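You operate a simulated robot arm through the tools that you are given. There is no shell and no other tool. Be economical: measure what you need, move in short steps, check, and stop when the job is done.

The job below is to be done with a simulated two-armed robot. You get a single attempt, and the scene is never put back.

Task
Pick up the orange gauge with one hand, pass it to the other hand and put it on the table top between the blocks. Set down upright: orange gauge.
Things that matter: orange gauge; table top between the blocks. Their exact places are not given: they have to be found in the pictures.

It is judged by the outcome, as a careful person would: the job done as asked, and still so three seconds after it is handed in. It fails if anything else is knocked over, pushed out of place, dropped, spilled or broken.

Robot
Two 7-joint arms with two-finger parallel grippers on one trunk, on a base that drives. Base frame: it is fixed to the floor where the robot stands at the start and does not move with it; the origin is under the middle of the robot, x ahead of it, y to its left, z up. Lengths are in m, angles in rad, forces in N, time in s.
The left shoulder is at the start at [0.02, 0.17, 1.178], the right one opposite. With the tool pointing down near the work surface each hand reaches from about 0.2 to 0.68 m from the robot's upright axis, wherever it stands, measured 20 degrees to its own side. Places, roughly: table top between the blocks [-1, -4.7, 0.8]. Payload 3.8 kg a hand.
Tool frame (each hand has its own): the origin (TCP) lies between the finger pads and is the grasp point; the fingertips stand 0.03 m ahead of it; z points along the fingers, y is the line along which they close. The gripper opens to 0.11 m. The fingers are 0.02 m wide and 0.01 m thick; the gripper's body (0.048 by 0.112 m) begins 0.055 m behind the TCP.
Orientation is told as [roll, pitch, yaw] about the base's x, y, z axes, in that order, counted from this pose: with the fingers straight down and closing along the base's y, the tool's x points along the base's -x, its y along +y and its z along -z.

Tools
- The arms move only by the tool nudge_tool. It takes "left_series", "right_series" or both (then of equal length, played together; a hand with none holds still); each is one flat list of numbers, 6 for each row, row after row: the shift along the base's x, y, z in m, then the turn, a rotation vector about the base's x, y, z in rad. In form: [dx, dy, dz, ax, ay, az, dx, dy, dz, ax, ay, az, ...]. A call has 1 to 10 rows; each row shifts and turns the commanded pose from where the row before left it. "left_gripper" and "right_gripper" are, for a hand that has rows, the finger opening in m, from 0 to 0.11, set as the call begins (left out, the last holds). Each row takes 0.2 s and may step no farther than 0.05 m and 0.15 rad from the row before; otherwise, or with a gripper value out of range, the whole call is refused. Where a pose cannot be reached the arm comes as near as it can. A force on the tool above 40 N (or 10 N above the force at the start of the call, whichever is more), or a blocked arm, ends the call early, and 0.2 s more pass. Each finger travels about 0.072 m/s and halts on what it meets, pressing with about 32 N; the grip force reading is that of the motor and also rises with nothing between the fingers. The clock runs only during rows and for 0.2 s after the last one: add rows that do not move to give the fingers time. The reply holds the time, the measured pose of the TCP, the force on the tool along the base axes, the opening and the grip force, in the units named above and with some noise, with the torque about the TCP (base axes, N m) and any sound that the robot's microphone picked up.
- Cameras (640 x 400 px; columns grow to the right, rows downward): "scene" is now at [0.1073, -0.0086, 1.3291]; the picture's right is [-0.09, -1.00, 0.00], its down [-0.57, 0.05, -0.82] and it looks along [0.81, -0.07, -0.58] (base axes); focal length 291 px, centre (320, 200). "left" rides on the left gripper at [0.072, -0.017, -0.103] in its tool frame; the picture's right is [0.23, 0.97, 0.00], its down [-0.76, 0.18, -0.62] and it looks along [-0.61, 0.14, 0.78] (tool axes); focal length 222 px, centre (320, 200). "right" rides on the right gripper at [0.072, 0.017, -0.103] in its tool frame; the picture's right is [-0.23, 0.97, 0.00], its down [-0.76, -0.18, -0.62] and it looks along [-0.61, -0.14, 0.78] (tool axes); focal length 222 px, centre (320, 200).
- capture(camera): a new picture of that camera. No time passes.
- lift_body(by): slides the trunk up (or, below 0, down) by that many m; the arms and the scene camera ride with it, the base frame stays. It gives what a move gives, with no picture.
- base_move(legs): drives the robot by 1 to 6 legs, each [ahead, turn to the left] in m and rad, along the robot's own axes; the way and the turn of a leg run together, so that a leg with both is an arc; at most 1.5 m and 3.142 rad a leg. The arms and the cameras ride along, it lands a little off, and it stops where it bumps. It gives what a move gives.
- pan_tilt(pan, tilt): turns the head with the scene camera to pan (to the left, within 1.396 rad either way) and tilt (down, from -0.506 to 1.204), counted from straight ahead of the robot. It gives what a move gives.
- locate(camera, pixels): for up to 12 pixels [column, row] of the newest picture of that camera ("zoom" is the newest enlarged one), the place [x, y, z] in the base frame of the surface seen there, good to about 0.003 m. No time passes.
- inspect(camera, box): a new picture of the part [left, top, right, bottom] of that camera's present view, enlarged. No time passes.
- job_done(): hands the job in; it is judged then, once.

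Work in short steps. Measure before you move; look again where a grasp or a placing could have gone wrong, and mend it. You have 80 turns and 70 pictures in all, those below and enlarged ones among them. Open the grippers and draw the arms clear of the work before you hand the job in, unless the task says otherwise; then end with one line.

The tools are called after ">>>" as name(argument=value, ...) on one line, values as JSON. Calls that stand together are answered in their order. nudge_tool: Moves the arms, as the interface text tells. Its arguments: {"type":"object","properties":{"left_series":{"type":"array","items":{"type":"number"}},"left_gripper":{"type":"number"},"right_series":{"type":"array","items":{"type":"number"}},"right_gripper":{"type":"number"}},"required":[]} The other tools are called the same way: lift_body (by) slides the trunk up or down; base_move (legs) drives the base; pan_tilt (pan, tilt) turns the head that bears the scene camera; capture (camera) takes a picture; locate (camera, pixels) gives the place of the surface under pixels of a picture; inspect (camera, box) takes an enlarged picture of a part of a camera's view; job_done () hands the job in.

At the start:

```text
time: 0.0
left_tcp_pos: [0.4933, 0.2177, 1.1551]
left_tcp_rot: [-0.002, -0.001, 0.0]
left_force: [0.1, 0.8, 0.8]
left_ft_torque: [-0.01, 0.05, -0.01]
left_gripper_width: 0.1101
left_gripper_force: 0.2
right_tcp_pos: [0.5091, -0.2015, 1.074]
right_tcp_rot: [0.001, 0.001, -0.001]
right_force: [-0.4, -1.5, 0.4]
right_ft_torque: [0.03, 0.0, 0.02]
right_gripper_width: 0.11
right_gripper_force: 0.0
trunk travel left (down, up): [-0.275, 0.295]
robot x, y, heading: [-0.001, 0.0, 0.004]
head pan, tilt: [-0.087, 0.614]
```

scene: 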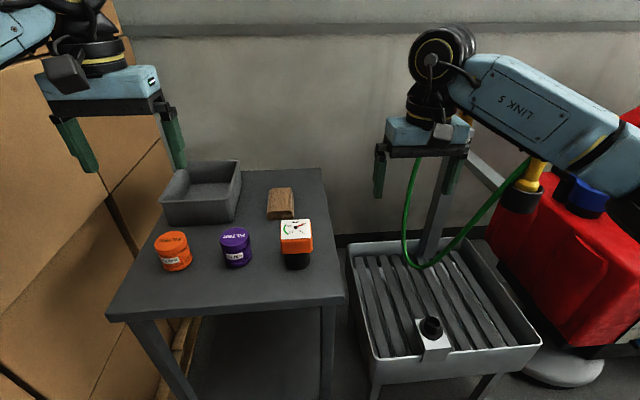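
right: 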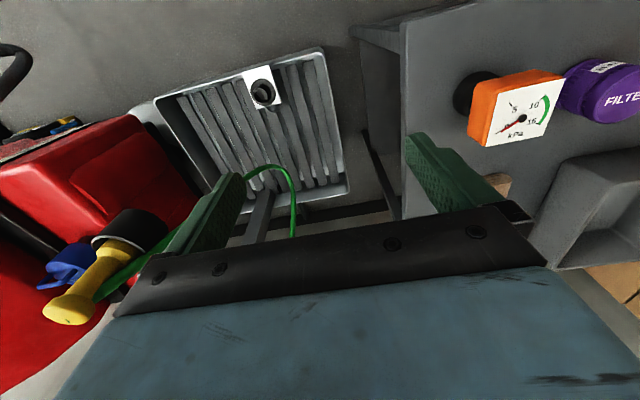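
left: 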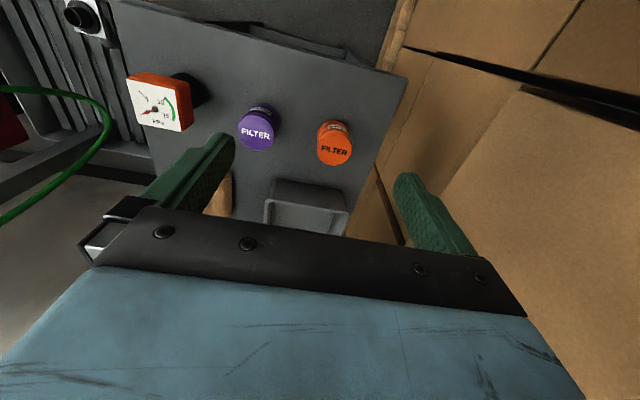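

The orange gauge sits near scene (296,240), on a black socket or stem. I'll enlarge it and measure it.

>>> inspect(camera="scene", box=[240, 170, 350, 290])

>>> locate(camera="scene", pixels=[[296, 229], [284, 222], [309, 221], [313, 248], [282, 250], [297, 244], [297, 262], [297, 275], [240, 285], [281, 205], [235, 245], [175, 250]])

```text
3.33 times, centred on (295, 230) of scene
```

zoom: 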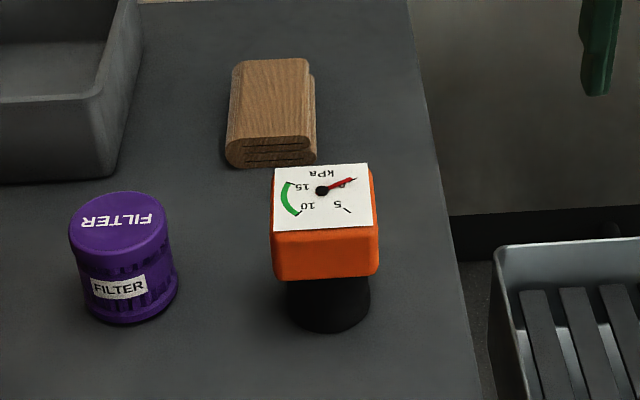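

```text
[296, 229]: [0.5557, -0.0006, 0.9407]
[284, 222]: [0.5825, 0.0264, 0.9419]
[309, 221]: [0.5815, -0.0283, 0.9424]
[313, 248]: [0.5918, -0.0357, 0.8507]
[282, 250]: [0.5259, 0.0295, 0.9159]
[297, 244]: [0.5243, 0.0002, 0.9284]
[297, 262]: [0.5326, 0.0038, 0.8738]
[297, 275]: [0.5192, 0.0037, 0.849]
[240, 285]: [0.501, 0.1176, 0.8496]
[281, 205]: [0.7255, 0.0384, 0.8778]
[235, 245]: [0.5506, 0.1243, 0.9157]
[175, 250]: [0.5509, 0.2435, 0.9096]
```

Head of the gauge is about 0.06 m square, centred near (0.553, -0.002), z 0.89–0.942, on a narrower black stem. I plan a near-horizontal right-hand grasp from the -y side so the left can take it from the top. First I check the hose and the red machine near the right arm.

>>> locate(camera="scene", pixels=[[408, 200], [416, 165], [422, 267], [480, 222], [527, 165], [521, 190], [590, 195], [540, 250], [433, 200], [340, 300], [322, 170], [355, 245]])

>>> pan_tilt(pan=-0.9, tilt=0.6)

>>> capture(camera="scene")

```text
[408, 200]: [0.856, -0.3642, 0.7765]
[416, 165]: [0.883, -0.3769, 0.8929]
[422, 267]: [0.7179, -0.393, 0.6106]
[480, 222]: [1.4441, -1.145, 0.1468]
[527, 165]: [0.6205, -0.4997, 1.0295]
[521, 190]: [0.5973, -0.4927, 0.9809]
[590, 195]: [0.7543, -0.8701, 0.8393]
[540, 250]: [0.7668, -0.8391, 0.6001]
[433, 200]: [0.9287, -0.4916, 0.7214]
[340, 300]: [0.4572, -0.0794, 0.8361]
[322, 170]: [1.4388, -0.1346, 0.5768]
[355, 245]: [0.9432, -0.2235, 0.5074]
```

```text
time: 1.1
left_tcp_pos: [0.4917, 0.2181, 1.1556]
left_tcp_rot: [0.001, 0.0, -0.001]
left_force: [-0.1, -0.6, 0.8]
left_ft_torque: [0.02, 0.01, 0.0]
left_gripper_width: 0.1097
left_gripper_force: 0.1
right_tcp_pos: [0.5099, -0.2012, 1.0754]
right_tcp_rot: [0.001, -0.002, 0.0]
right_force: [-0.3, 0.0, 0.1]
right_ft_torque: [-0.02, 0.05, -0.03]
right_gripper_width: 0.1101
right_gripper_force: 0.2
trunk travel left (down, up): [-0.275, 0.295]
robot x, y, heading: [-0.0008, -0.0023, -0.003]
head pan, tilt: [-0.901, 0.6]
```

```text
65 pictures are left
```

scene: 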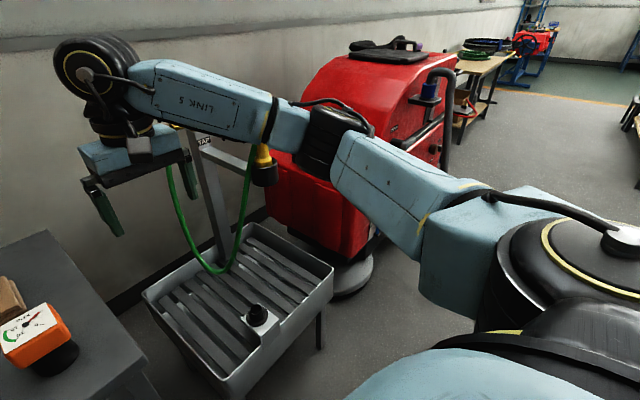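

A nozzle hangs at about (0.6, -0.49, 1.0), behind the right hand. I'll draw the right hand back a little while yawing it -90°, then roll it in stages, checking clearance.

>>> nudge_tool(right_series=[-0.01, 0.005, 0.005, 0, 0, -0.15, -0.01, 0.005, 0.005, 0, 0, -0.15, -0.01, 0.005, 0.005, 0, 0, -0.15, -0.01, 0.005, 0.005, 0, 0, -0.15, -0.01, 0.005, 0.005, 0, 0, -0.15, -0.01, 0.005, 0.005, 0, 0, -0.15, -0.01, 0.005, 0.005, 0, 0, -0.15, -0.01, 0.005, 0.005, 0, 0, -0.15, 0, 0.005, 0, 0, 0, -0.15, 0, 0.005, 0, 0, 0, -0.15], right_gripper=0.1)

>>> nudge_tool(right_series=[0, 0, 0, 0, 0, -0.07, 0, 0, 0, 0.15, 0, 0, 0, 0, 0, 0.15, 0, 0, 0, 0, 0, 0.15, 0, 0, 0, 0, 0, 0.15, 0, 0])

>>> capture(camera="scene")

```text
time: 3.3
left_tcp_pos: [0.4924, 0.2176, 1.1554]
left_tcp_rot: [0.0, 0.0, 0.0]
left_force: [0.0, 0.5, 0.0]
left_ft_torque: [0.01, -0.02, 0.0]
left_gripper_width: 0.1104
left_gripper_force: 0.0
right_tcp_pos: [0.43, -0.1508, 1.1145]
right_tcp_rot: [0.001, -0.001, -1.501]
right_force: [1.2, 0.0, 0.2]
right_ft_torque: [0.02, -0.04, -0.01]
right_gripper_width: 0.1002
right_gripper_force: 0.1
trunk travel left (down, up): [-0.275, 0.295]
robot x, y, heading: [-0.0039, 0.0009, -0.001]
head pan, tilt: [-0.901, 0.6]
```

```text
time: 4.5
left_tcp_pos: [0.4916, 0.2169, 1.1553]
left_tcp_rot: [-0.001, 0.001, 0.0]
left_force: [1.4, 0.0, -1.0]
left_ft_torque: [0.03, 0.01, -0.03]
left_gripper_width: 0.1099
left_gripper_force: 0.1
right_tcp_pos: [0.4308, -0.1522, 1.1137]
right_tcp_rot: [0.001, 0.603, -1.57]
right_force: [0.0, -0.2, -0.1]
right_ft_torque: [0.01, -0.01, 0.02]
right_gripper_width: 0.1002
right_gripper_force: 0.1
trunk travel left (down, up): [-0.275, 0.295]
robot x, y, heading: [0.002, 0.0025, 0.003]
head pan, tilt: [-0.901, 0.6]
```

```text
64 pictures are left
```

scene: 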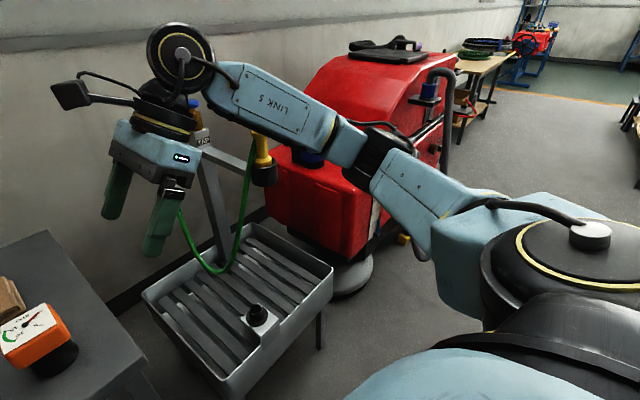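

The fingers now tilt toward +y and the arm is clear of the nozzle. I continue the roll to about 1.3 rad and look again.

>>> nudge_tool(right_series=[0, 0, 0, 0.15, 0, 0, 0, 0, 0, 0.15, 0, 0, 0, 0, 0, 0.15, 0, 0, 0, 0, 0, 0.15, 0, 0, 0, 0, 0, 0.12, 0, 0])

>>> capture(camera="scene")

>>> capture(camera="right")

```text
time: 5.7
left_tcp_pos: [0.4912, 0.2172, 1.1551]
left_tcp_rot: [0.001, 0.0, -0.002]
left_force: [-0.6, 0.6, 0.0]
left_ft_torque: [0.01, 0.02, 0.02]
left_gripper_width: 0.1098
left_gripper_force: 0.1
right_tcp_pos: [0.4302, -0.1514, 1.1136]
right_tcp_rot: [0.01, 1.323, -1.562]
right_force: [0.1, 0.3, 0.0]
right_ft_torque: [-0.01, 0.02, 0.05]
right_gripper_width: 0.0996
right_gripper_force: 0.1
trunk travel left (down, up): [-0.275, 0.295]
robot x, y, heading: [0.0002, -0.0013, 0.002]
head pan, tilt: [-0.901, 0.6]
```

```text
63 pictures are left
```

scene: 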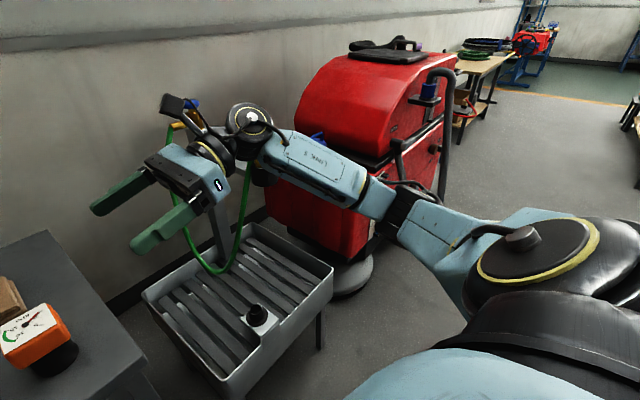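

```text
62 pictures are left
```

right: 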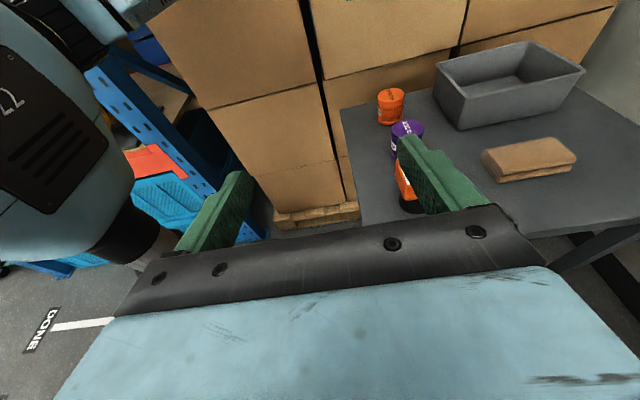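

Orientation reached. I descend at x≈0.43 first (away from the nozzle), ending with the fingertips short of the gauge.

>>> nudge_tool(right_series=[0, 0.012, -0.034, 0, 0, 0, 0, 0.012, -0.034, 0, 0, 0, 0, 0.012, -0.034, 0, 0, 0, 0, 0.012, -0.034, 0, 0, 0, 0, 0.012, -0.03, 0, 0, 0])

>>> nudge_tool(right_series=[0.03, 0, 0, 0, 0, 0, 0.03, 0, 0, 0, 0, 0])

>>> capture(camera="scene")

```text
time: 6.9
left_tcp_pos: [0.492, 0.219, 1.1561]
left_tcp_rot: [0.001, -0.001, -0.001]
left_force: [-0.1, -0.5, -0.9]
left_ft_torque: [-0.03, -0.01, 0.03]
left_gripper_width: 0.1097
left_gripper_force: 0.0
right_tcp_pos: [0.4298, -0.0914, 0.9475]
right_tcp_rot: [0.011, 1.319, -1.562]
right_force: [-0.1, 0.1, 0.0]
right_ft_torque: [0.02, 0.0, 0.01]
right_gripper_width: 0.1001
right_gripper_force: 0.0
trunk travel left (down, up): [-0.275, 0.295]
robot x, y, heading: [0.0031, 0.0011, -0.001]
head pan, tilt: [-0.901, 0.6]
```

```text
time: 7.5
left_tcp_pos: [0.4936, 0.2175, 1.1551]
left_tcp_rot: [0.001, 0.0, 0.0]
left_force: [0.3, 0.4, 0.5]
left_ft_torque: [0.0, -0.01, 0.04]
left_gripper_width: 0.1101
left_gripper_force: 0.1
right_tcp_pos: [0.4908, -0.0912, 0.947]
right_tcp_rot: [0.004, 1.319, -1.566]
right_force: [0.1, -0.3, 0.5]
right_ft_torque: [0.0, 0.01, 0.03]
right_gripper_width: 0.0999
right_gripper_force: 0.1
trunk travel left (down, up): [-0.275, 0.295]
robot x, y, heading: [0.0019, -0.0015, 0.002]
head pan, tilt: [-0.901, 0.6]
```

```text
61 pictures are left
```

scene: 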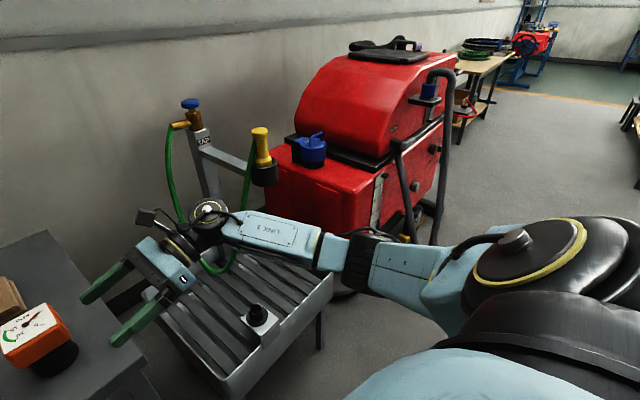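

The wrist is near the hose. I measure the wrist, hose and nozzle before the last 6 cm.

>>> locate(camera="scene", pixels=[[265, 178], [261, 135], [244, 200], [210, 205], [228, 228], [270, 228], [175, 210], [40, 320], [35, 345], [25, 310]])

>>> capture(camera="right")

```text
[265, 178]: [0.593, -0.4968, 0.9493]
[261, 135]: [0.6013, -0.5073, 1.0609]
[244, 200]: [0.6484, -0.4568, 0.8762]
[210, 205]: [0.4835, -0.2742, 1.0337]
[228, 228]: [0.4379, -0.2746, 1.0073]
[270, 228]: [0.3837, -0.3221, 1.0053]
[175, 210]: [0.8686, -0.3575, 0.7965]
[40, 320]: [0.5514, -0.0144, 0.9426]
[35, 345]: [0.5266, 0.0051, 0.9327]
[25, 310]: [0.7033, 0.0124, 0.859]
```

```text
60 pictures are left
```

right: 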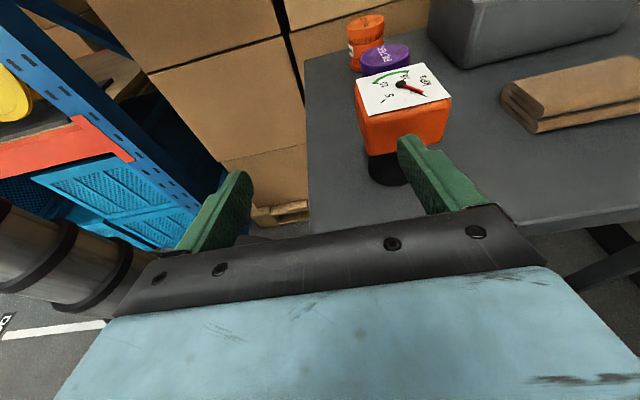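

Clearance is ample (wrist y≈-0.28 against nozzle y≈-0.5). I move to x=0.553 and check alignment.

>>> nudge_tool(right_series=[0.031, 0, 0, 0, 0, 0, 0.031, 0, 0, 0, 0, 0])

>>> capture(camera="right")

```text
time: 8.1
left_tcp_pos: [0.4933, 0.2188, 1.1548]
left_tcp_rot: [0.0, 0.001, -0.001]
left_force: [0.2, -0.8, -0.6]
left_ft_torque: [0.02, -0.02, 0.0]
left_gripper_width: 0.1101
left_gripper_force: 0.0
right_tcp_pos: [0.5542, -0.091, 0.9462]
right_tcp_rot: [0.007, 1.319, -1.563]
right_force: [-0.3, 0.3, 0.1]
right_ft_torque: [-0.01, 0.03, -0.04]
right_gripper_width: 0.0998
right_gripper_force: 0.0
trunk travel left (down, up): [-0.275, 0.295]
robot x, y, heading: [0.0005, 0.0009, 0.001]
head pan, tilt: [-0.901, 0.6]
```

```text
59 pictures are left
```

right: 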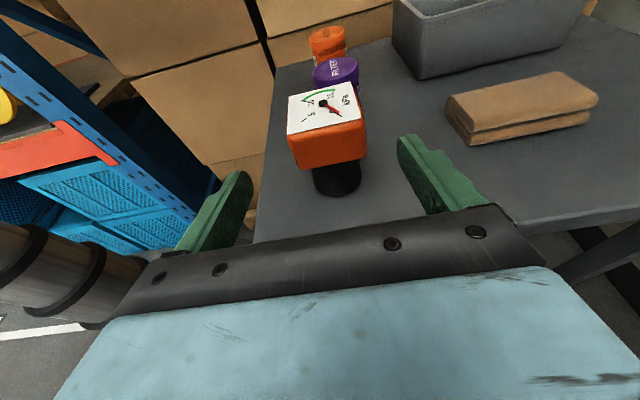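

>>> locate(camera="right", pixels=[[292, 132], [359, 119], [291, 99], [353, 84], [298, 165], [362, 155], [327, 145], [335, 180], [318, 182], [356, 178], [336, 193]])

```text
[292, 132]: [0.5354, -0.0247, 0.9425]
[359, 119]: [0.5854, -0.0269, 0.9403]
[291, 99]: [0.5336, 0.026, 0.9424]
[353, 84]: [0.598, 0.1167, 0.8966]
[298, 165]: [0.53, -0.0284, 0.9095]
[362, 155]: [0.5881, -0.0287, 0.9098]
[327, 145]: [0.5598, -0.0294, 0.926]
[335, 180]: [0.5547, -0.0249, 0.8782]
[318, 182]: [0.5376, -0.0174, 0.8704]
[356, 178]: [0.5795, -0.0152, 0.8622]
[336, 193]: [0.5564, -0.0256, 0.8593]
```

The head spans x 0.53–0.588, y ±0.029, z about 0.905–0.942. I slide in along the fingers to (0.559, -0.012, 0.925) and close.

>>> nudge_tool(right_series=[0.005, 0.02, -0.005, 0, 0, 0, 0, 0.02, -0.005, 0, 0, 0, 0, 0.02, -0.005, 0, 0, 0, 0, 0.019, -0.006, 0, 0, 0])

>>> capture(camera="right")

```text
time: 9.1
left_tcp_pos: [0.4917, 0.2181, 1.1549]
left_tcp_rot: [0.001, 0.001, 0.001]
left_force: [0.9, -0.2, -0.2]
left_ft_torque: [-0.01, 0.0, 0.0]
left_gripper_width: 0.11
left_gripper_force: 0.1
right_tcp_pos: [0.5589, -0.0116, 0.9271]
right_tcp_rot: [0.009, 1.319, -1.563]
right_force: [-1.0, 0.4, 0.7]
right_ft_torque: [-0.02, -0.01, 0.0]
right_gripper_width: 0.0998
right_gripper_force: 0.0
trunk travel left (down, up): [-0.275, 0.295]
robot x, y, heading: [-0.0038, 0.002, -0.0]
head pan, tilt: [-0.901, 0.6]
```

```text
58 pictures are left
```

right: 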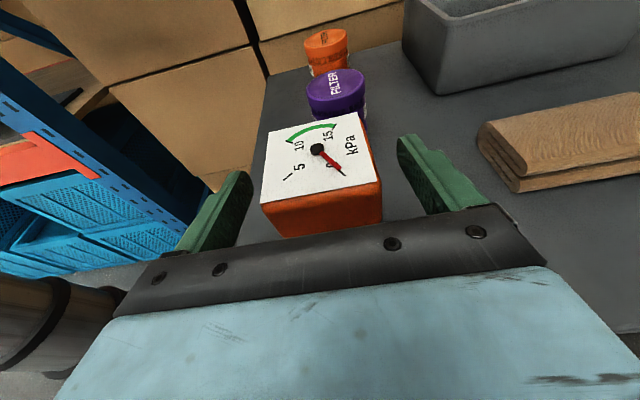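

The head sits between the fingers. I close and hold for 1 s.

>>> nudge_tool(right_series=[0, 0, 0, 0, 0, 0, 0, 0, 0, 0, 0, 0, 0, 0, 0, 0, 0, 0, 0, 0, 0, 0, 0, 0, 0, 0, 0, 0, 0, 0], right_gripper=0.03)

>>> capture(camera="right")

```text
time: 10.3
left_tcp_pos: [0.4925, 0.2182, 1.1552]
left_tcp_rot: [-0.001, -0.001, -0.001]
left_force: [-0.7, -0.6, 1.3]
left_ft_torque: [0.06, 0.02, 0.01]
left_gripper_width: 0.1102
left_gripper_force: 0.1
right_tcp_pos: [0.5584, -0.0125, 0.9276]
right_tcp_rot: [0.009, 1.32, -1.564]
right_force: [1.1, 0.7, 0.3]
right_ft_torque: [0.09, 0.02, -0.02]
right_gripper_width: 0.0638
right_gripper_force: 31.9
trunk travel left (down, up): [-0.275, 0.295]
robot x, y, heading: [-0.0001, -0.0009, 0.002]
head pan, tilt: [-0.901, 0.6]
```

```text
57 pictures are left
```

right: 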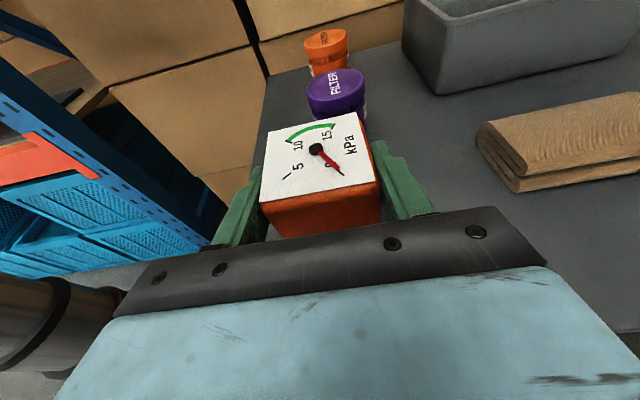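

Held (opening 0.064, 32 N). I lift it straight up 0.2 m and then draw it back to about x=0.45.

>>> nudge_tool(right_series=[0, 0, 0.03, 0, 0, 0, 0, 0, 0.03, 0, 0, 0, 0, 0, 0.03, 0, 0, 0, 0, 0, 0.03, 0, 0, 0, -0.02, 0, 0.03, 0, 0, 0, -0.02, 0, 0.02, 0, 0, 0, -0.02, 0, 0.02, 0, 0, 0, -0.02, 0, 0.02, 0, 0, 0, -0.02, 0, 0, 0, 0, 0, 0, 0, 0, 0, 0, 0])

>>> pan_tilt(pan=0, tilt=0.55)

>>> capture(camera="scene")

```text
time: 12.5
left_tcp_pos: [0.493, 0.218, 1.1553]
left_tcp_rot: [0.001, 0.0, 0.0]
left_force: [-0.2, 0.4, -0.7]
left_ft_torque: [0.01, 0.01, 0.0]
left_gripper_width: 0.1099
left_gripper_force: 0.0
right_tcp_pos: [0.4568, -0.0123, 1.1388]
right_tcp_rot: [0.006, 1.32, -1.566]
right_force: [-0.1, -0.5, -0.9]
right_ft_torque: [-0.03, 0.01, 0.02]
right_gripper_width: 0.0638
right_gripper_force: 32.1
trunk travel left (down, up): [-0.275, 0.295]
robot x, y, heading: [0.0015, -0.0016, -0.004]
head pan, tilt: [-0.901, 0.6]
```

```text
time: 13.7
left_tcp_pos: [0.4919, 0.2179, 1.1549]
left_tcp_rot: [0.0, 0.002, -0.002]
left_force: [0.5, -0.4, 0.6]
left_ft_torque: [0.0, -0.03, 0.0]
left_gripper_width: 0.11
left_gripper_force: 0.0
right_tcp_pos: [0.4574, -0.012, 1.1384]
right_tcp_rot: [0.006, 1.321, -1.567]
right_force: [-0.5, -0.6, -2.2]
right_ft_torque: [-0.02, 0.02, 0.0]
right_gripper_width: 0.0637
right_gripper_force: 31.8
trunk travel left (down, up): [-0.275, 0.295]
robot x, y, heading: [0.0017, -0.002, 0.003]
head pan, tilt: [0.0, 0.55]
```

```text
56 pictures are left
```

scene: 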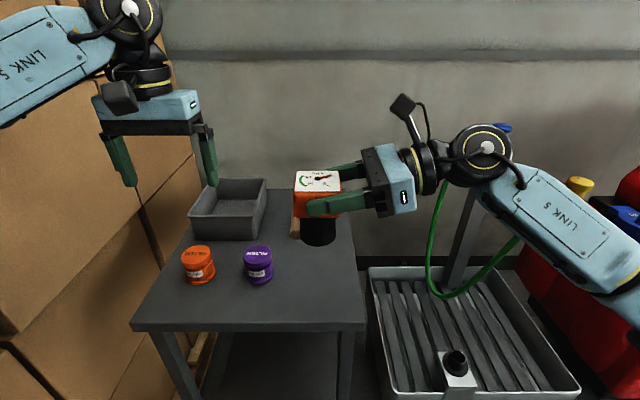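

The gauge is held upright. I lower it slightly, narrow the left gripper to 0.085 and raise the left hand, then measure the gauge.

>>> nudge_tool(right_series=[0, 0, -0.03, 0, 0, 0, 0, 0, -0.03, 0, 0, 0, 0, 0, 0, 0, 0, 0], left_series=[-0.01, 0, 0.03, 0, 0, 0, -0.01, 0, 0.02, 0, 0, 0, -0.01, 0, 0, 0, 0, 0], left_gripper=0.085)

>>> inspect(camera="scene", box=[260, 150, 420, 250])

```text
time: 14.5
left_tcp_pos: [0.4612, 0.2175, 1.2057]
left_tcp_rot: [-0.001, 0.001, 0.001]
left_force: [-0.4, -0.1, 0.0]
left_ft_torque: [-0.03, 0.02, -0.02]
left_gripper_width: 0.0847
left_gripper_force: 0.1
right_tcp_pos: [0.4568, -0.0126, 1.0776]
right_tcp_rot: [0.006, 1.32, -1.563]
right_force: [0.1, 0.0, -1.6]
right_ft_torque: [-0.01, 0.01, -0.01]
right_gripper_width: 0.0635
right_gripper_force: 32.0
trunk travel left (down, up): [-0.275, 0.295]
robot x, y, heading: [0.0004, 0.0027, -0.002]
head pan, tilt: [0.0, 0.55]
```

```text
4.00 times, centred on (340, 200) of scene
```

zoom: 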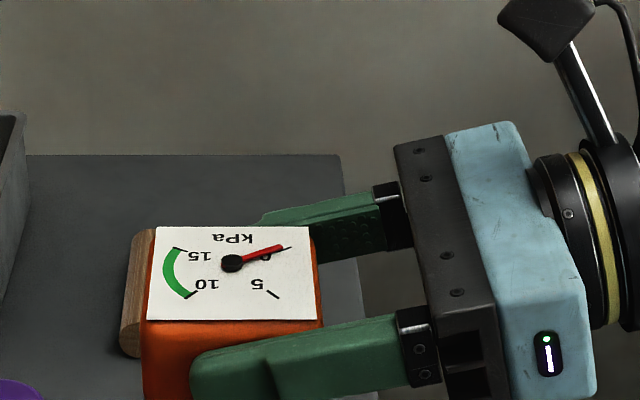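

I measure the gauge face, the palm and the right hand's camera.

>>> locate(camera="zoom", pixels=[[150, 316], [312, 316], [308, 232], [160, 232], [232, 275], [240, 340], [400, 160], [412, 300], [450, 140], [555, 20], [550, 50]])

```text
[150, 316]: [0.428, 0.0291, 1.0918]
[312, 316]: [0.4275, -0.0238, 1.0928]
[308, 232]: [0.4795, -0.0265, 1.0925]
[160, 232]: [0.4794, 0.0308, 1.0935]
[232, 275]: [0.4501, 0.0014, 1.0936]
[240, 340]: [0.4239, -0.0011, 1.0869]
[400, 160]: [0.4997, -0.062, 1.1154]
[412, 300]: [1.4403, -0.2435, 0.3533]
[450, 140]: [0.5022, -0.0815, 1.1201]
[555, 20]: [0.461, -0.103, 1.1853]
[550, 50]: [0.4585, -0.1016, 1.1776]
```

Head centre is about (0.454, 0.002), top z 1.093. I bring the left hand above it at z≈1.206 and check.

>>> nudge_tool(left_series=[-0.001, -0.036, 0, 0, 0, 0, -0.001, -0.036, 0, 0, 0, 0, -0.001, -0.036, 0, 0, 0, 0, -0.001, -0.036, 0, 0, 0, 0, -0.001, -0.036, 0, 0, 0, 0, -0.001, -0.0355, 0, 0, 0, 0])

>>> capture(camera="scene")

>>> capture(camera="left")

```text
time: 15.9
left_tcp_pos: [0.4576, 0.0006, 1.204]
left_tcp_rot: [0.0, 0.001, 0.001]
left_force: [-0.5, 0.2, -0.3]
left_ft_torque: [0.03, 0.01, 0.0]
left_gripper_width: 0.0852
left_gripper_force: 0.0
right_tcp_pos: [0.4562, -0.012, 1.0781]
right_tcp_rot: [0.006, 1.32, -1.566]
right_force: [-0.5, -0.3, -2.2]
right_ft_torque: [-0.01, -0.02, -0.03]
right_gripper_width: 0.0638
right_gripper_force: 32.2
trunk travel left (down, up): [-0.275, 0.295]
robot x, y, heading: [-0.0022, 0.0019, -0.001]
head pan, tilt: [0.0, 0.55]
```

```text
54 pictures are left
```

scene: 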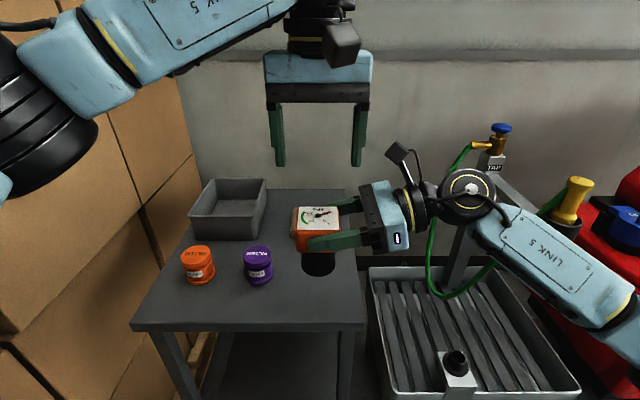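

```text
53 pictures are left
```

left: 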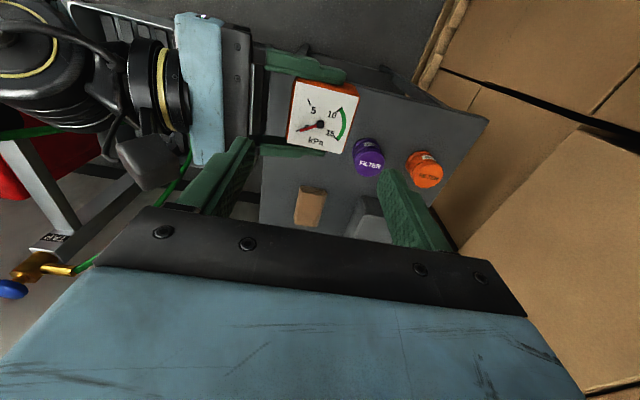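

Aligned above. I descend 7 cm slowly and look at the gap between the left finger, the right palm and the right camera.

>>> nudge_tool(left_series=[-0.002, 0.002, -0.025, 0, 0, 0, 0, 0, -0.025, 0, 0, 0, 0, 0, -0.02, 0, 0, 0])

>>> inspect(camera="scene", box=[240, 80, 432, 260])

>>> capture(camera="left")

```text
time: 16.7
left_tcp_pos: [0.4551, 0.0036, 1.136]
left_tcp_rot: [-0.001, 0.002, 0.003]
left_force: [0.8, 0.2, -0.4]
left_ft_torque: [0.01, 0.01, 0.01]
left_gripper_width: 0.085
left_gripper_force: 0.0
right_tcp_pos: [0.4562, -0.0122, 1.0793]
right_tcp_rot: [0.005, 1.32, -1.565]
right_force: [0.5, -0.3, -1.4]
right_ft_torque: [-0.06, 0.01, 0.02]
right_gripper_width: 0.0638
right_gripper_force: 31.9
trunk travel left (down, up): [-0.275, 0.295]
robot x, y, heading: [0.0022, -0.0016, -0.003]
head pan, tilt: [0.0, 0.55]
```

```text
2.22 times, centred on (336, 170) of scene
```

zoom: 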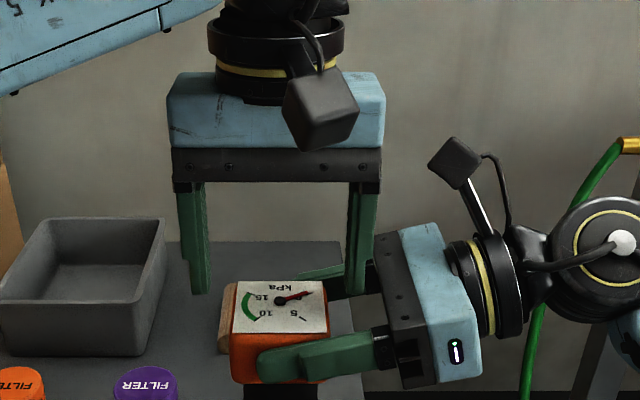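

```text
51 pictures are left
```

left: 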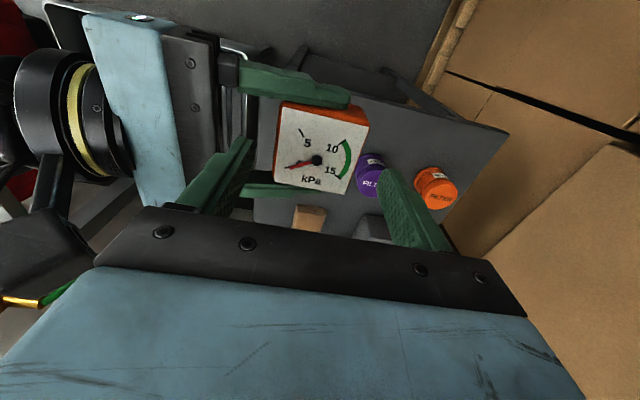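

The right-side finger is heading into the slot between head and palm with about 1 cm on both sides. I descend the last 5 cm.

>>> nudge_tool(left_series=[0, -0.001, -0.02, 0, 0, 0, 0, 0, -0.015, 0, 0, 0, 0, 0, -0.015, 0, 0, 0])

>>> inspect(camera="scene", box=[240, 80, 432, 260])

>>> capture(camera="left")

```text
time: 17.5
left_tcp_pos: [0.4547, 0.0043, 1.0843]
left_tcp_rot: [0.0, 0.001, 0.003]
left_force: [-0.4, 0.2, 0.0]
left_ft_torque: [-0.02, 0.01, -0.01]
left_gripper_width: 0.0849
left_gripper_force: 0.1
right_tcp_pos: [0.4573, -0.012, 1.0771]
right_tcp_rot: [0.005, 1.319, -1.563]
right_force: [-0.4, 0.0, -3.3]
right_ft_torque: [-0.01, -0.01, -0.01]
right_gripper_width: 0.0637
right_gripper_force: 32.5
trunk travel left (down, up): [-0.275, 0.295]
robot x, y, heading: [0.0023, 0.0022, 0.002]
head pan, tilt: [0.0, 0.55]
```

```text
2.22 times, centred on (336, 170) of scene
```

zoom: 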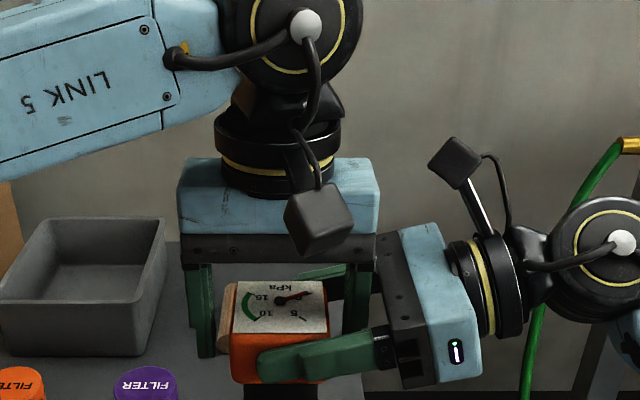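

```text
49 pictures are left
```

left: 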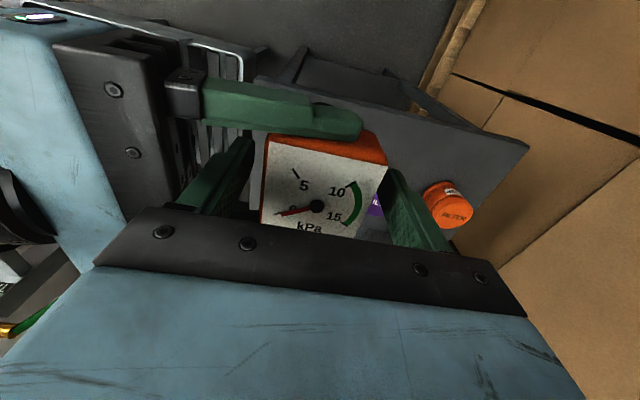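

Both left fingers straddle the head. I close the left gripper and hold.

>>> nudge_tool(left_series=[0, -0.002, 0, 0, 0, 0, 0, 0, 0, 0, 0, 0, 0, 0, 0, 0, 0, 0, 0, 0, 0, 0, 0, 0, 0, 0, 0, 0, 0, 0], left_gripper=0.03)

>>> capture(camera="left")

```text
time: 18.7
left_tcp_pos: [0.4551, 0.002, 1.0849]
left_tcp_rot: [0.002, -0.001, 0.002]
left_force: [0.2, 15.3, -2.0]
left_ft_torque: [-0.35, -0.22, -0.41]
left_gripper_width: 0.0636
left_gripper_force: 31.8
right_tcp_pos: [0.4577, -0.0118, 1.0794]
right_tcp_rot: [0.006, 1.319, -1.565]
right_force: [0.6, -14.4, 1.0]
right_ft_torque: [0.49, 0.27, 0.45]
right_gripper_width: 0.0637
right_gripper_force: 31.6
trunk travel left (down, up): [-0.275, 0.295]
robot x, y, heading: [0.0016, 0.0008, -0.003]
head pan, tilt: [0.0, 0.55]
```

```text
48 pictures are left
```

left: 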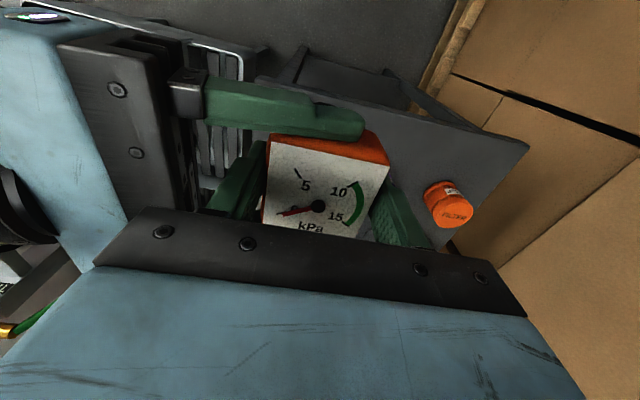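

Both hold it, with 15 N of side load between them. I relax the left by 1.5 mm in +y, then open the right gripper to 0.1.

>>> nudge_tool(left_series=[0, 0.0015, 0, 0, 0, 0, 0, 0, 0, 0, 0, 0])

>>> nudge_tool(right_series=[0, 0, 0, 0, 0, 0, 0, 0, 0, 0, 0, 0, 0, 0, 0, 0, 0, 0, 0, 0, 0, 0, 0, 0], right_gripper=0.1)

>>> capture(camera="left")

```text
time: 19.3
left_tcp_pos: [0.4549, 0.0026, 1.0853]
left_tcp_rot: [0.0, 0.0, 0.002]
left_force: [0.5, 7.7, -2.6]
left_ft_torque: [0.39, -0.16, 0.33]
left_gripper_width: 0.064
left_gripper_force: 31.7
right_tcp_pos: [0.4565, -0.0124, 1.0795]
right_tcp_rot: [0.006, 1.319, -1.565]
right_force: [-1.5, -8.7, 2.3]
right_ft_torque: [-0.31, 0.15, -0.37]
right_gripper_width: 0.0637
right_gripper_force: 32.0
trunk travel left (down, up): [-0.275, 0.295]
robot x, y, heading: [0.0021, 0.0007, -0.001]
head pan, tilt: [0.0, 0.55]
```

```text
time: 20.3
left_tcp_pos: [0.454, 0.0035, 1.0846]
left_tcp_rot: [-0.001, 0.0, 0.0]
left_force: [0.2, -0.1, -0.1]
left_ft_torque: [-0.01, 0.0, 0.04]
left_gripper_width: 0.0635
left_gripper_force: 32.4
right_tcp_pos: [0.4558, -0.0119, 1.0784]
right_tcp_rot: [0.004, 1.318, -1.564]
right_force: [0.2, 0.3, 0.0]
right_ft_torque: [0.02, 0.02, -0.02]
right_gripper_width: 0.0998
right_gripper_force: 0.1
trunk travel left (down, up): [-0.275, 0.295]
robot x, y, heading: [-0.0008, 0.0001, 0.002]
head pan, tilt: [0.0, 0.55]
```

```text
47 pictures are left
```

left: 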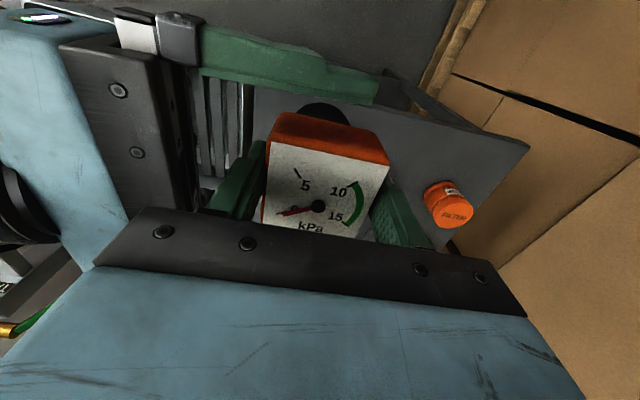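

The left hand alone holds it. I withdraw the right hand along its fingers while the left moves the gauge to +y.

>>> nudge_tool(right_series=[0, -0.02, 0.005, 0, 0, 0, 0, -0.02, 0.005, 0, 0, 0, 0, -0.02, 0.005, 0, 0, 0, -0.01, -0.02, 0.005, 0, 0, 0, -0.02, -0.02, 0.01, 0, 0, 0, -0.02, -0.02, 0.01, 0, 0, 0], left_series=[0, 0, 0, 0, 0, 0, 0, 0, 0, 0, 0, 0, 0, 0.02, 0, 0, 0, 0, 0, 0.03, 0, 0, 0, 0, 0, 0.03, 0, 0, 0, 0, 0, 0.03, 0, 0, 0, 0])

>>> nudge_tool(right_series=[0, 0, 0.005, -0.15, 0, 0, 0, 0, 0.005, -0.15, 0, 0, 0, 0, 0.005, -0.15, 0, 0, 0, 0, 0.005, -0.15, 0, 0, 0, 0, 0.005, -0.15, 0, 0, 0, 0, 0, -0.15, 0, 0, 0, 0, 0, -0.15, 0, 0, 0, 0, 0, -0.15, 0, 0, 0, 0, 0, -0.12, 0, 0])

>>> capture(camera="scene")

```text
time: 21.7
left_tcp_pos: [0.4563, 0.1139, 1.0871]
left_tcp_rot: [0.001, 0.0, 0.0]
left_force: [0.4, 0.3, 0.7]
left_ft_torque: [-0.02, 0.02, 0.01]
left_gripper_width: 0.0636
left_gripper_force: 31.8
right_tcp_pos: [0.4072, -0.1302, 1.1175]
right_tcp_rot: [0.006, 1.321, -1.563]
right_force: [-0.6, -0.2, -0.3]
right_ft_torque: [0.01, 0.0, 0.0]
right_gripper_width: 0.0998
right_gripper_force: 0.0
trunk travel left (down, up): [-0.275, 0.295]
robot x, y, heading: [0.0024, -0.002, -0.001]
head pan, tilt: [0.0, 0.55]
```

```text
time: 23.7
left_tcp_pos: [0.4556, 0.1143, 1.0865]
left_tcp_rot: [-0.001, -0.001, 0.0]
left_force: [-0.2, 0.0, 0.1]
left_ft_torque: [-0.01, 0.01, 0.0]
left_gripper_width: 0.0638
left_gripper_force: 31.8
right_tcp_pos: [0.4064, -0.1314, 1.1418]
right_tcp_rot: [0.001, -0.004, -1.568]
right_force: [0.0, -0.2, 0.2]
right_ft_torque: [-0.02, -0.01, 0.0]
right_gripper_width: 0.0997
right_gripper_force: 0.0
trunk travel left (down, up): [-0.275, 0.295]
robot x, y, heading: [0.0005, -0.0013, -0.001]
head pan, tilt: [0.0, 0.55]
```

```text
46 pictures are left
```

scene: 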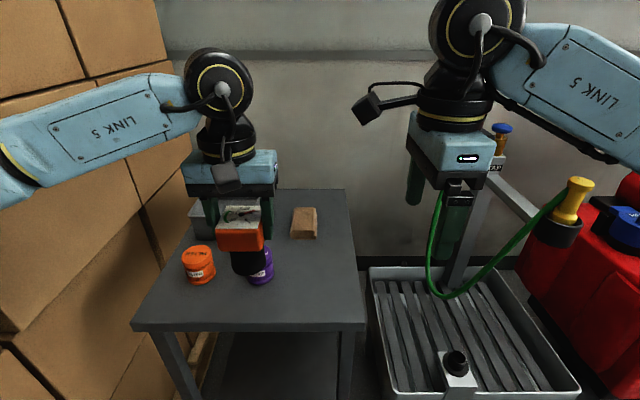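

Now I tuck both arms in (right yaw back to 0) for driving, and look toward the right/rear for the target.

>>> nudge_tool(right_series=[-0.01, 0, 0, 0, 0, 0.15, -0.01, 0, 0, 0, 0, 0.15, -0.01, 0, 0, 0, 0, 0.15, -0.01, 0, 0, 0, 0, 0.15, -0.01, 0, 0, 0, 0, 0.15, -0.01, 0, 0, 0, 0, 0.15, -0.01, 0, 0, 0, 0, 0.15, 0, 0, 0, 0, 0, 0.15, 0, 0, 0, 0, 0, 0.15, 0, 0, 0, 0, 0, 0.15], left_series=[-0.01, 0.005, 0.005, 0, 0, 0, -0.01, 0.005, 0.005, 0, 0, 0, -0.01, 0.005, 0.005, 0, 0, 0, -0.01, 0.005, 0.005, 0, 0, 0, -0.01, 0.005, 0.005, 0, 0, 0, -0.01, 0, 0.005, 0, 0, 0, -0.01, 0, 0.005, 0, 0, 0, 0, 0, 0, 0, 0, 0, 0, 0, 0, 0, 0, 0, 0, 0, 0, 0, 0, 0])

>>> pan_tilt(pan=-1.39, tilt=0.35)

>>> capture(camera="scene")

```text
time: 25.9
left_tcp_pos: [0.3855, 0.1381, 1.1208]
left_tcp_rot: [0.0, 0.0, 0.001]
left_force: [0.0, -0.1, -1.8]
left_ft_torque: [0.02, 0.02, -0.02]
left_gripper_width: 0.0635
left_gripper_force: 32.3
right_tcp_pos: [0.337, -0.1331, 1.1416]
right_tcp_rot: [0.001, -0.001, -0.07]
right_force: [0.1, 0.5, 0.8]
right_ft_torque: [0.04, -0.01, -0.01]
right_gripper_width: 0.1002
right_gripper_force: 0.1
trunk travel left (down, up): [-0.275, 0.295]
robot x, y, heading: [-0.0008, -0.0015, 0.005]
head pan, tilt: [0.0, 0.55]
```

```text
time: 27.5
left_tcp_pos: [0.3857, 0.1377, 1.1206]
left_tcp_rot: [0.0, 0.0, 0.002]
left_force: [-0.2, -0.1, -0.7]
left_ft_torque: [0.01, -0.02, -0.02]
left_gripper_width: 0.0634
left_gripper_force: 31.8
right_tcp_pos: [0.3375, -0.1325, 1.1423]
right_tcp_rot: [0.001, -0.001, -0.072]
right_force: [-0.2, 0.3, -0.2]
right_ft_torque: [0.02, 0.0, -0.02]
right_gripper_width: 0.1002
right_gripper_force: 0.1
trunk travel left (down, up): [-0.275, 0.295]
robot x, y, heading: [0.0013, -0.004, -0.001]
head pan, tilt: [-1.389, 0.351]
```

```text
45 pictures are left
```

scene: 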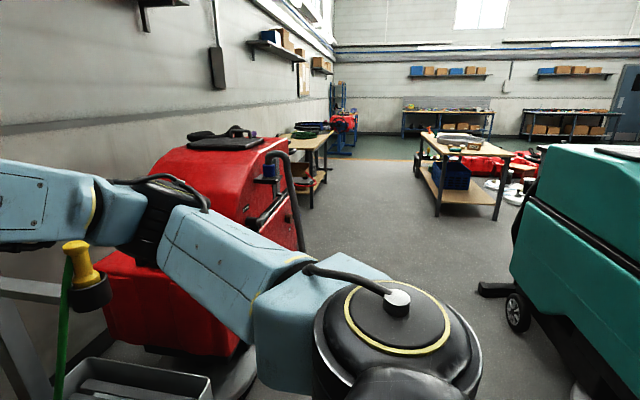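

The workbench at scene (465,155) is in the direction of the stated target. I measure it and obstacles on the way.

>>> inspect(camera="scene", box=[400, 110, 560, 230])

>>> locate(camera="scene", pixels=[[430, 135], [500, 152], [440, 152], [513, 152], [437, 213], [498, 218], [330, 190], [420, 250], [515, 310], [485, 290], [545, 200], [300, 245]])

```text
3.33 times, centred on (480, 170) of scene
```

zoom: 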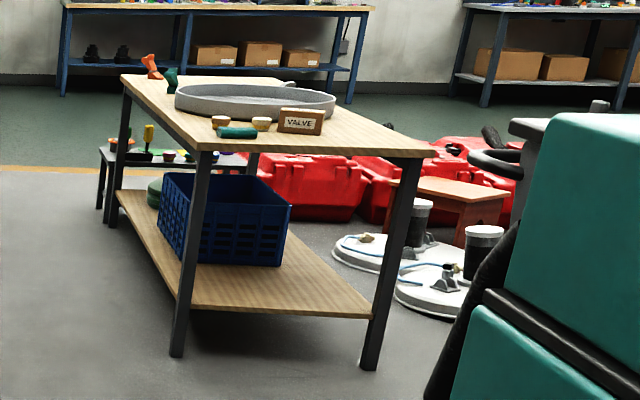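

```text
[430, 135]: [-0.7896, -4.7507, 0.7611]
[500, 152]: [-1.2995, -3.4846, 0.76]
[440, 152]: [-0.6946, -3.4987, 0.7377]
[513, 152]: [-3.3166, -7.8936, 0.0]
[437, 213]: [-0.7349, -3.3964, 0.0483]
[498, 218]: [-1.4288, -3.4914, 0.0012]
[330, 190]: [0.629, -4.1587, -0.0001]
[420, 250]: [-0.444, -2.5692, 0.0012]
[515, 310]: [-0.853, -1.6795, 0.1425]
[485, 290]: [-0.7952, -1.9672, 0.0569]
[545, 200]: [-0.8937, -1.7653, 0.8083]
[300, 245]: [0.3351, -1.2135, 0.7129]
```

The bench spans x≈-1.43…-0.7, y≈-3.45…-4.9, top z≈0.76; its far end is the target. Before driving I check the left side for clearance.

>>> pan_tilt(pan=1.39, tilt=0.5)

>>> capture(camera="scene")

>>> locate(camera="scene", pixels=[[100, 100], [200, 100], [300, 100], [400, 100], [500, 100], [600, 100], [500, 300], [560, 200], [40, 200], [150, 300], [350, 350], [450, 200]])

```text
time: 29.9
left_tcp_pos: [0.3855, 0.1377, 1.1203]
left_tcp_rot: [0.0, 0.0, -0.001]
left_force: [0.1, -0.3, -0.9]
left_ft_torque: [0.0, 0.01, -0.01]
left_gripper_width: 0.0637
left_gripper_force: 31.5
right_tcp_pos: [0.337, -0.1327, 1.1427]
right_tcp_rot: [-0.001, 0.0, -0.07]
right_force: [0.0, -0.2, -0.4]
right_ft_torque: [0.02, -0.04, -0.02]
right_gripper_width: 0.1
right_gripper_force: 0.0
trunk travel left (down, up): [-0.275, 0.295]
robot x, y, heading: [0.0022, 0.0005, 0.001]
head pan, tilt: [1.389, 0.499]
```

```text
43 pictures are left
```

scene: 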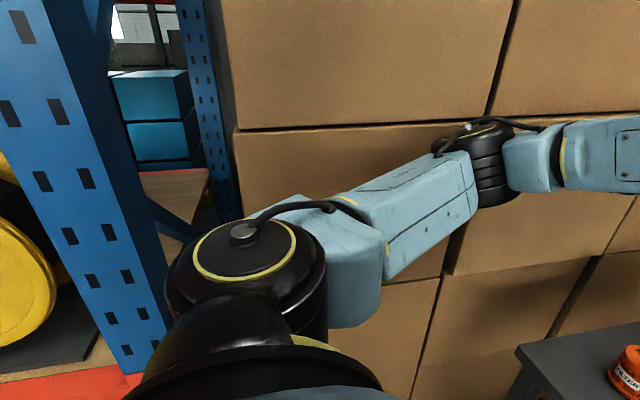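

```text
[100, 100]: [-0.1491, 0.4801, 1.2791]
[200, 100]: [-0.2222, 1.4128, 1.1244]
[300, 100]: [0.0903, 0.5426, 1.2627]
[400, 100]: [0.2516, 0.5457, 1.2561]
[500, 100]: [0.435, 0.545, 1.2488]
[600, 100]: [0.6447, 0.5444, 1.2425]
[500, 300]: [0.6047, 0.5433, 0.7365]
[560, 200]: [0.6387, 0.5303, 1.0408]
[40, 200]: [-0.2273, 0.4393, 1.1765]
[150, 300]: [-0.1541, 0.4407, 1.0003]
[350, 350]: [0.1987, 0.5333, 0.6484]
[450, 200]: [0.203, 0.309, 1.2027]
```

Boxes wall is at y≈0.54, and the turn to the right moves the left elbow away from it. I turn right by 1.76 rad in place and look down the aisle.

>>> base_move(legs=[[0, -0.88], [0, -0.88]])

>>> pan_tilt(pan=0, tilt=0.35)

>>> capture(camera="scene")

>>> locate(camera="scene", pixels=[[100, 150], [150, 200], [200, 250], [500, 150], [560, 200], [480, 280], [460, 230], [320, 200], [320, 300], [130, 250], [400, 180], [600, 250]])

```text
time: 34.9
left_tcp_pos: [0.0629, -0.4044, 1.1199]
left_tcp_rot: [0.001, -0.001, -1.761]
left_force: [0.4, 0.1, -1.1]
left_ft_torque: [0.01, -0.03, 0.0]
left_gripper_width: 0.0637
left_gripper_force: 32.3
right_tcp_pos: [-0.1943, -0.3064, 1.1425]
right_tcp_rot: [0.0, -0.001, -1.83]
right_force: [-0.1, -0.2, -0.1]
right_ft_torque: [-0.03, -0.06, 0.01]
right_gripper_width: 0.1
right_gripper_force: 0.1
trunk travel left (down, up): [-0.275, 0.295]
robot x, y, heading: [-0.0026, -0.002, -1.759]
head pan, tilt: [1.389, 0.499]
```

```text
time: 36.4
left_tcp_pos: [0.0625, -0.4043, 1.1203]
left_tcp_rot: [0.001, -0.001, -1.762]
left_force: [-0.1, 0.3, -1.2]
left_ft_torque: [-0.01, -0.03, 0.01]
left_gripper_width: 0.0638
left_gripper_force: 31.5
right_tcp_pos: [-0.1948, -0.3068, 1.1428]
right_tcp_rot: [0.0, 0.001, -1.833]
right_force: [-0.6, 0.1, 0.2]
right_ft_torque: [0.0, 0.01, -0.01]
right_gripper_width: 0.1001
right_gripper_force: 0.0
trunk travel left (down, up): [-0.275, 0.295]
robot x, y, heading: [-0.0022, 0.0022, -1.76]
head pan, tilt: [0.0, 0.351]
```

```text
42 pictures are left
```

scene: 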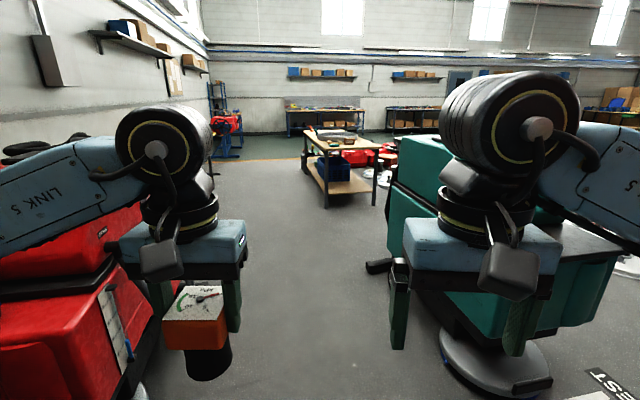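

```text
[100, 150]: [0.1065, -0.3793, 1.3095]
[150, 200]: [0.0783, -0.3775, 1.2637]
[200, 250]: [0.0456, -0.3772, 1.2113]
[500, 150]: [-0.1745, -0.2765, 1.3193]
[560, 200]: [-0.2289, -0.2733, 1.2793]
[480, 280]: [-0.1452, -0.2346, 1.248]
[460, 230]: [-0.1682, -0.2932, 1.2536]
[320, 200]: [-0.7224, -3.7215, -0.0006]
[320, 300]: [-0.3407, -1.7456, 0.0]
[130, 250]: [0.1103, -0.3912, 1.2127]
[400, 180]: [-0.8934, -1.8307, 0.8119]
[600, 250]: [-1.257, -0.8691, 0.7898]
```

I measure the edges of the aisle at floor level and at machine height.

>>> locate(camera="scene", pixels=[[368, 266], [395, 262], [392, 200], [385, 235], [395, 170], [442, 340], [130, 380], [135, 300], [140, 215], [160, 325], [25, 150], [118, 335]])

```text
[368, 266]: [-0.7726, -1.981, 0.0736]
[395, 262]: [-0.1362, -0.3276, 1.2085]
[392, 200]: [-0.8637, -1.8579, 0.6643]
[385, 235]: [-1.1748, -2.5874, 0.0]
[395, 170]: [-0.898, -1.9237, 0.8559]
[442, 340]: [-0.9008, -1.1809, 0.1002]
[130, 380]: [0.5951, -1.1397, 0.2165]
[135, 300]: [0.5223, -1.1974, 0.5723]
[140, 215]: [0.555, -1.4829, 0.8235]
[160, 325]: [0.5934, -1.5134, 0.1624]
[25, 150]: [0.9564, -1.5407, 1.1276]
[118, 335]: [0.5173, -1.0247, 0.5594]
```

The aisle is x≈-0.77…0.3. I drive down its middle to about (-0.25, -2.8) and look.

>>> base_move(legs=[[1.3, 0], [0, 0.19], [1.4, 0]])

>>> capture(camera="scene")

```text
time: 50.2
left_tcp_pos: [0.0016, -3.0371, 1.1208]
left_tcp_rot: [0.001, -0.002, -1.507]
left_force: [-0.4, 0.4, -1.7]
left_ft_torque: [-0.01, 0.01, -0.02]
left_gripper_width: 0.0638
left_gripper_force: 31.6
right_tcp_pos: [-0.2718, -3.0071, 1.1417]
right_tcp_rot: [0.0, 0.0, -1.576]
right_force: [-0.4, -0.3, -0.4]
right_ft_torque: [0.01, 0.04, 0.0]
right_gripper_width: 0.1
right_gripper_force: 0.1
trunk travel left (down, up): [-0.275, 0.295]
robot x, y, heading: [-0.161, -2.6612, -1.504]
head pan, tilt: [0.0, 0.351]
```

```text
41 pictures are left
```

scene: 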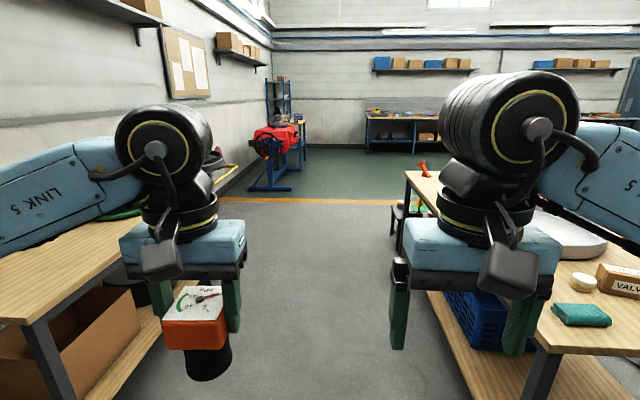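

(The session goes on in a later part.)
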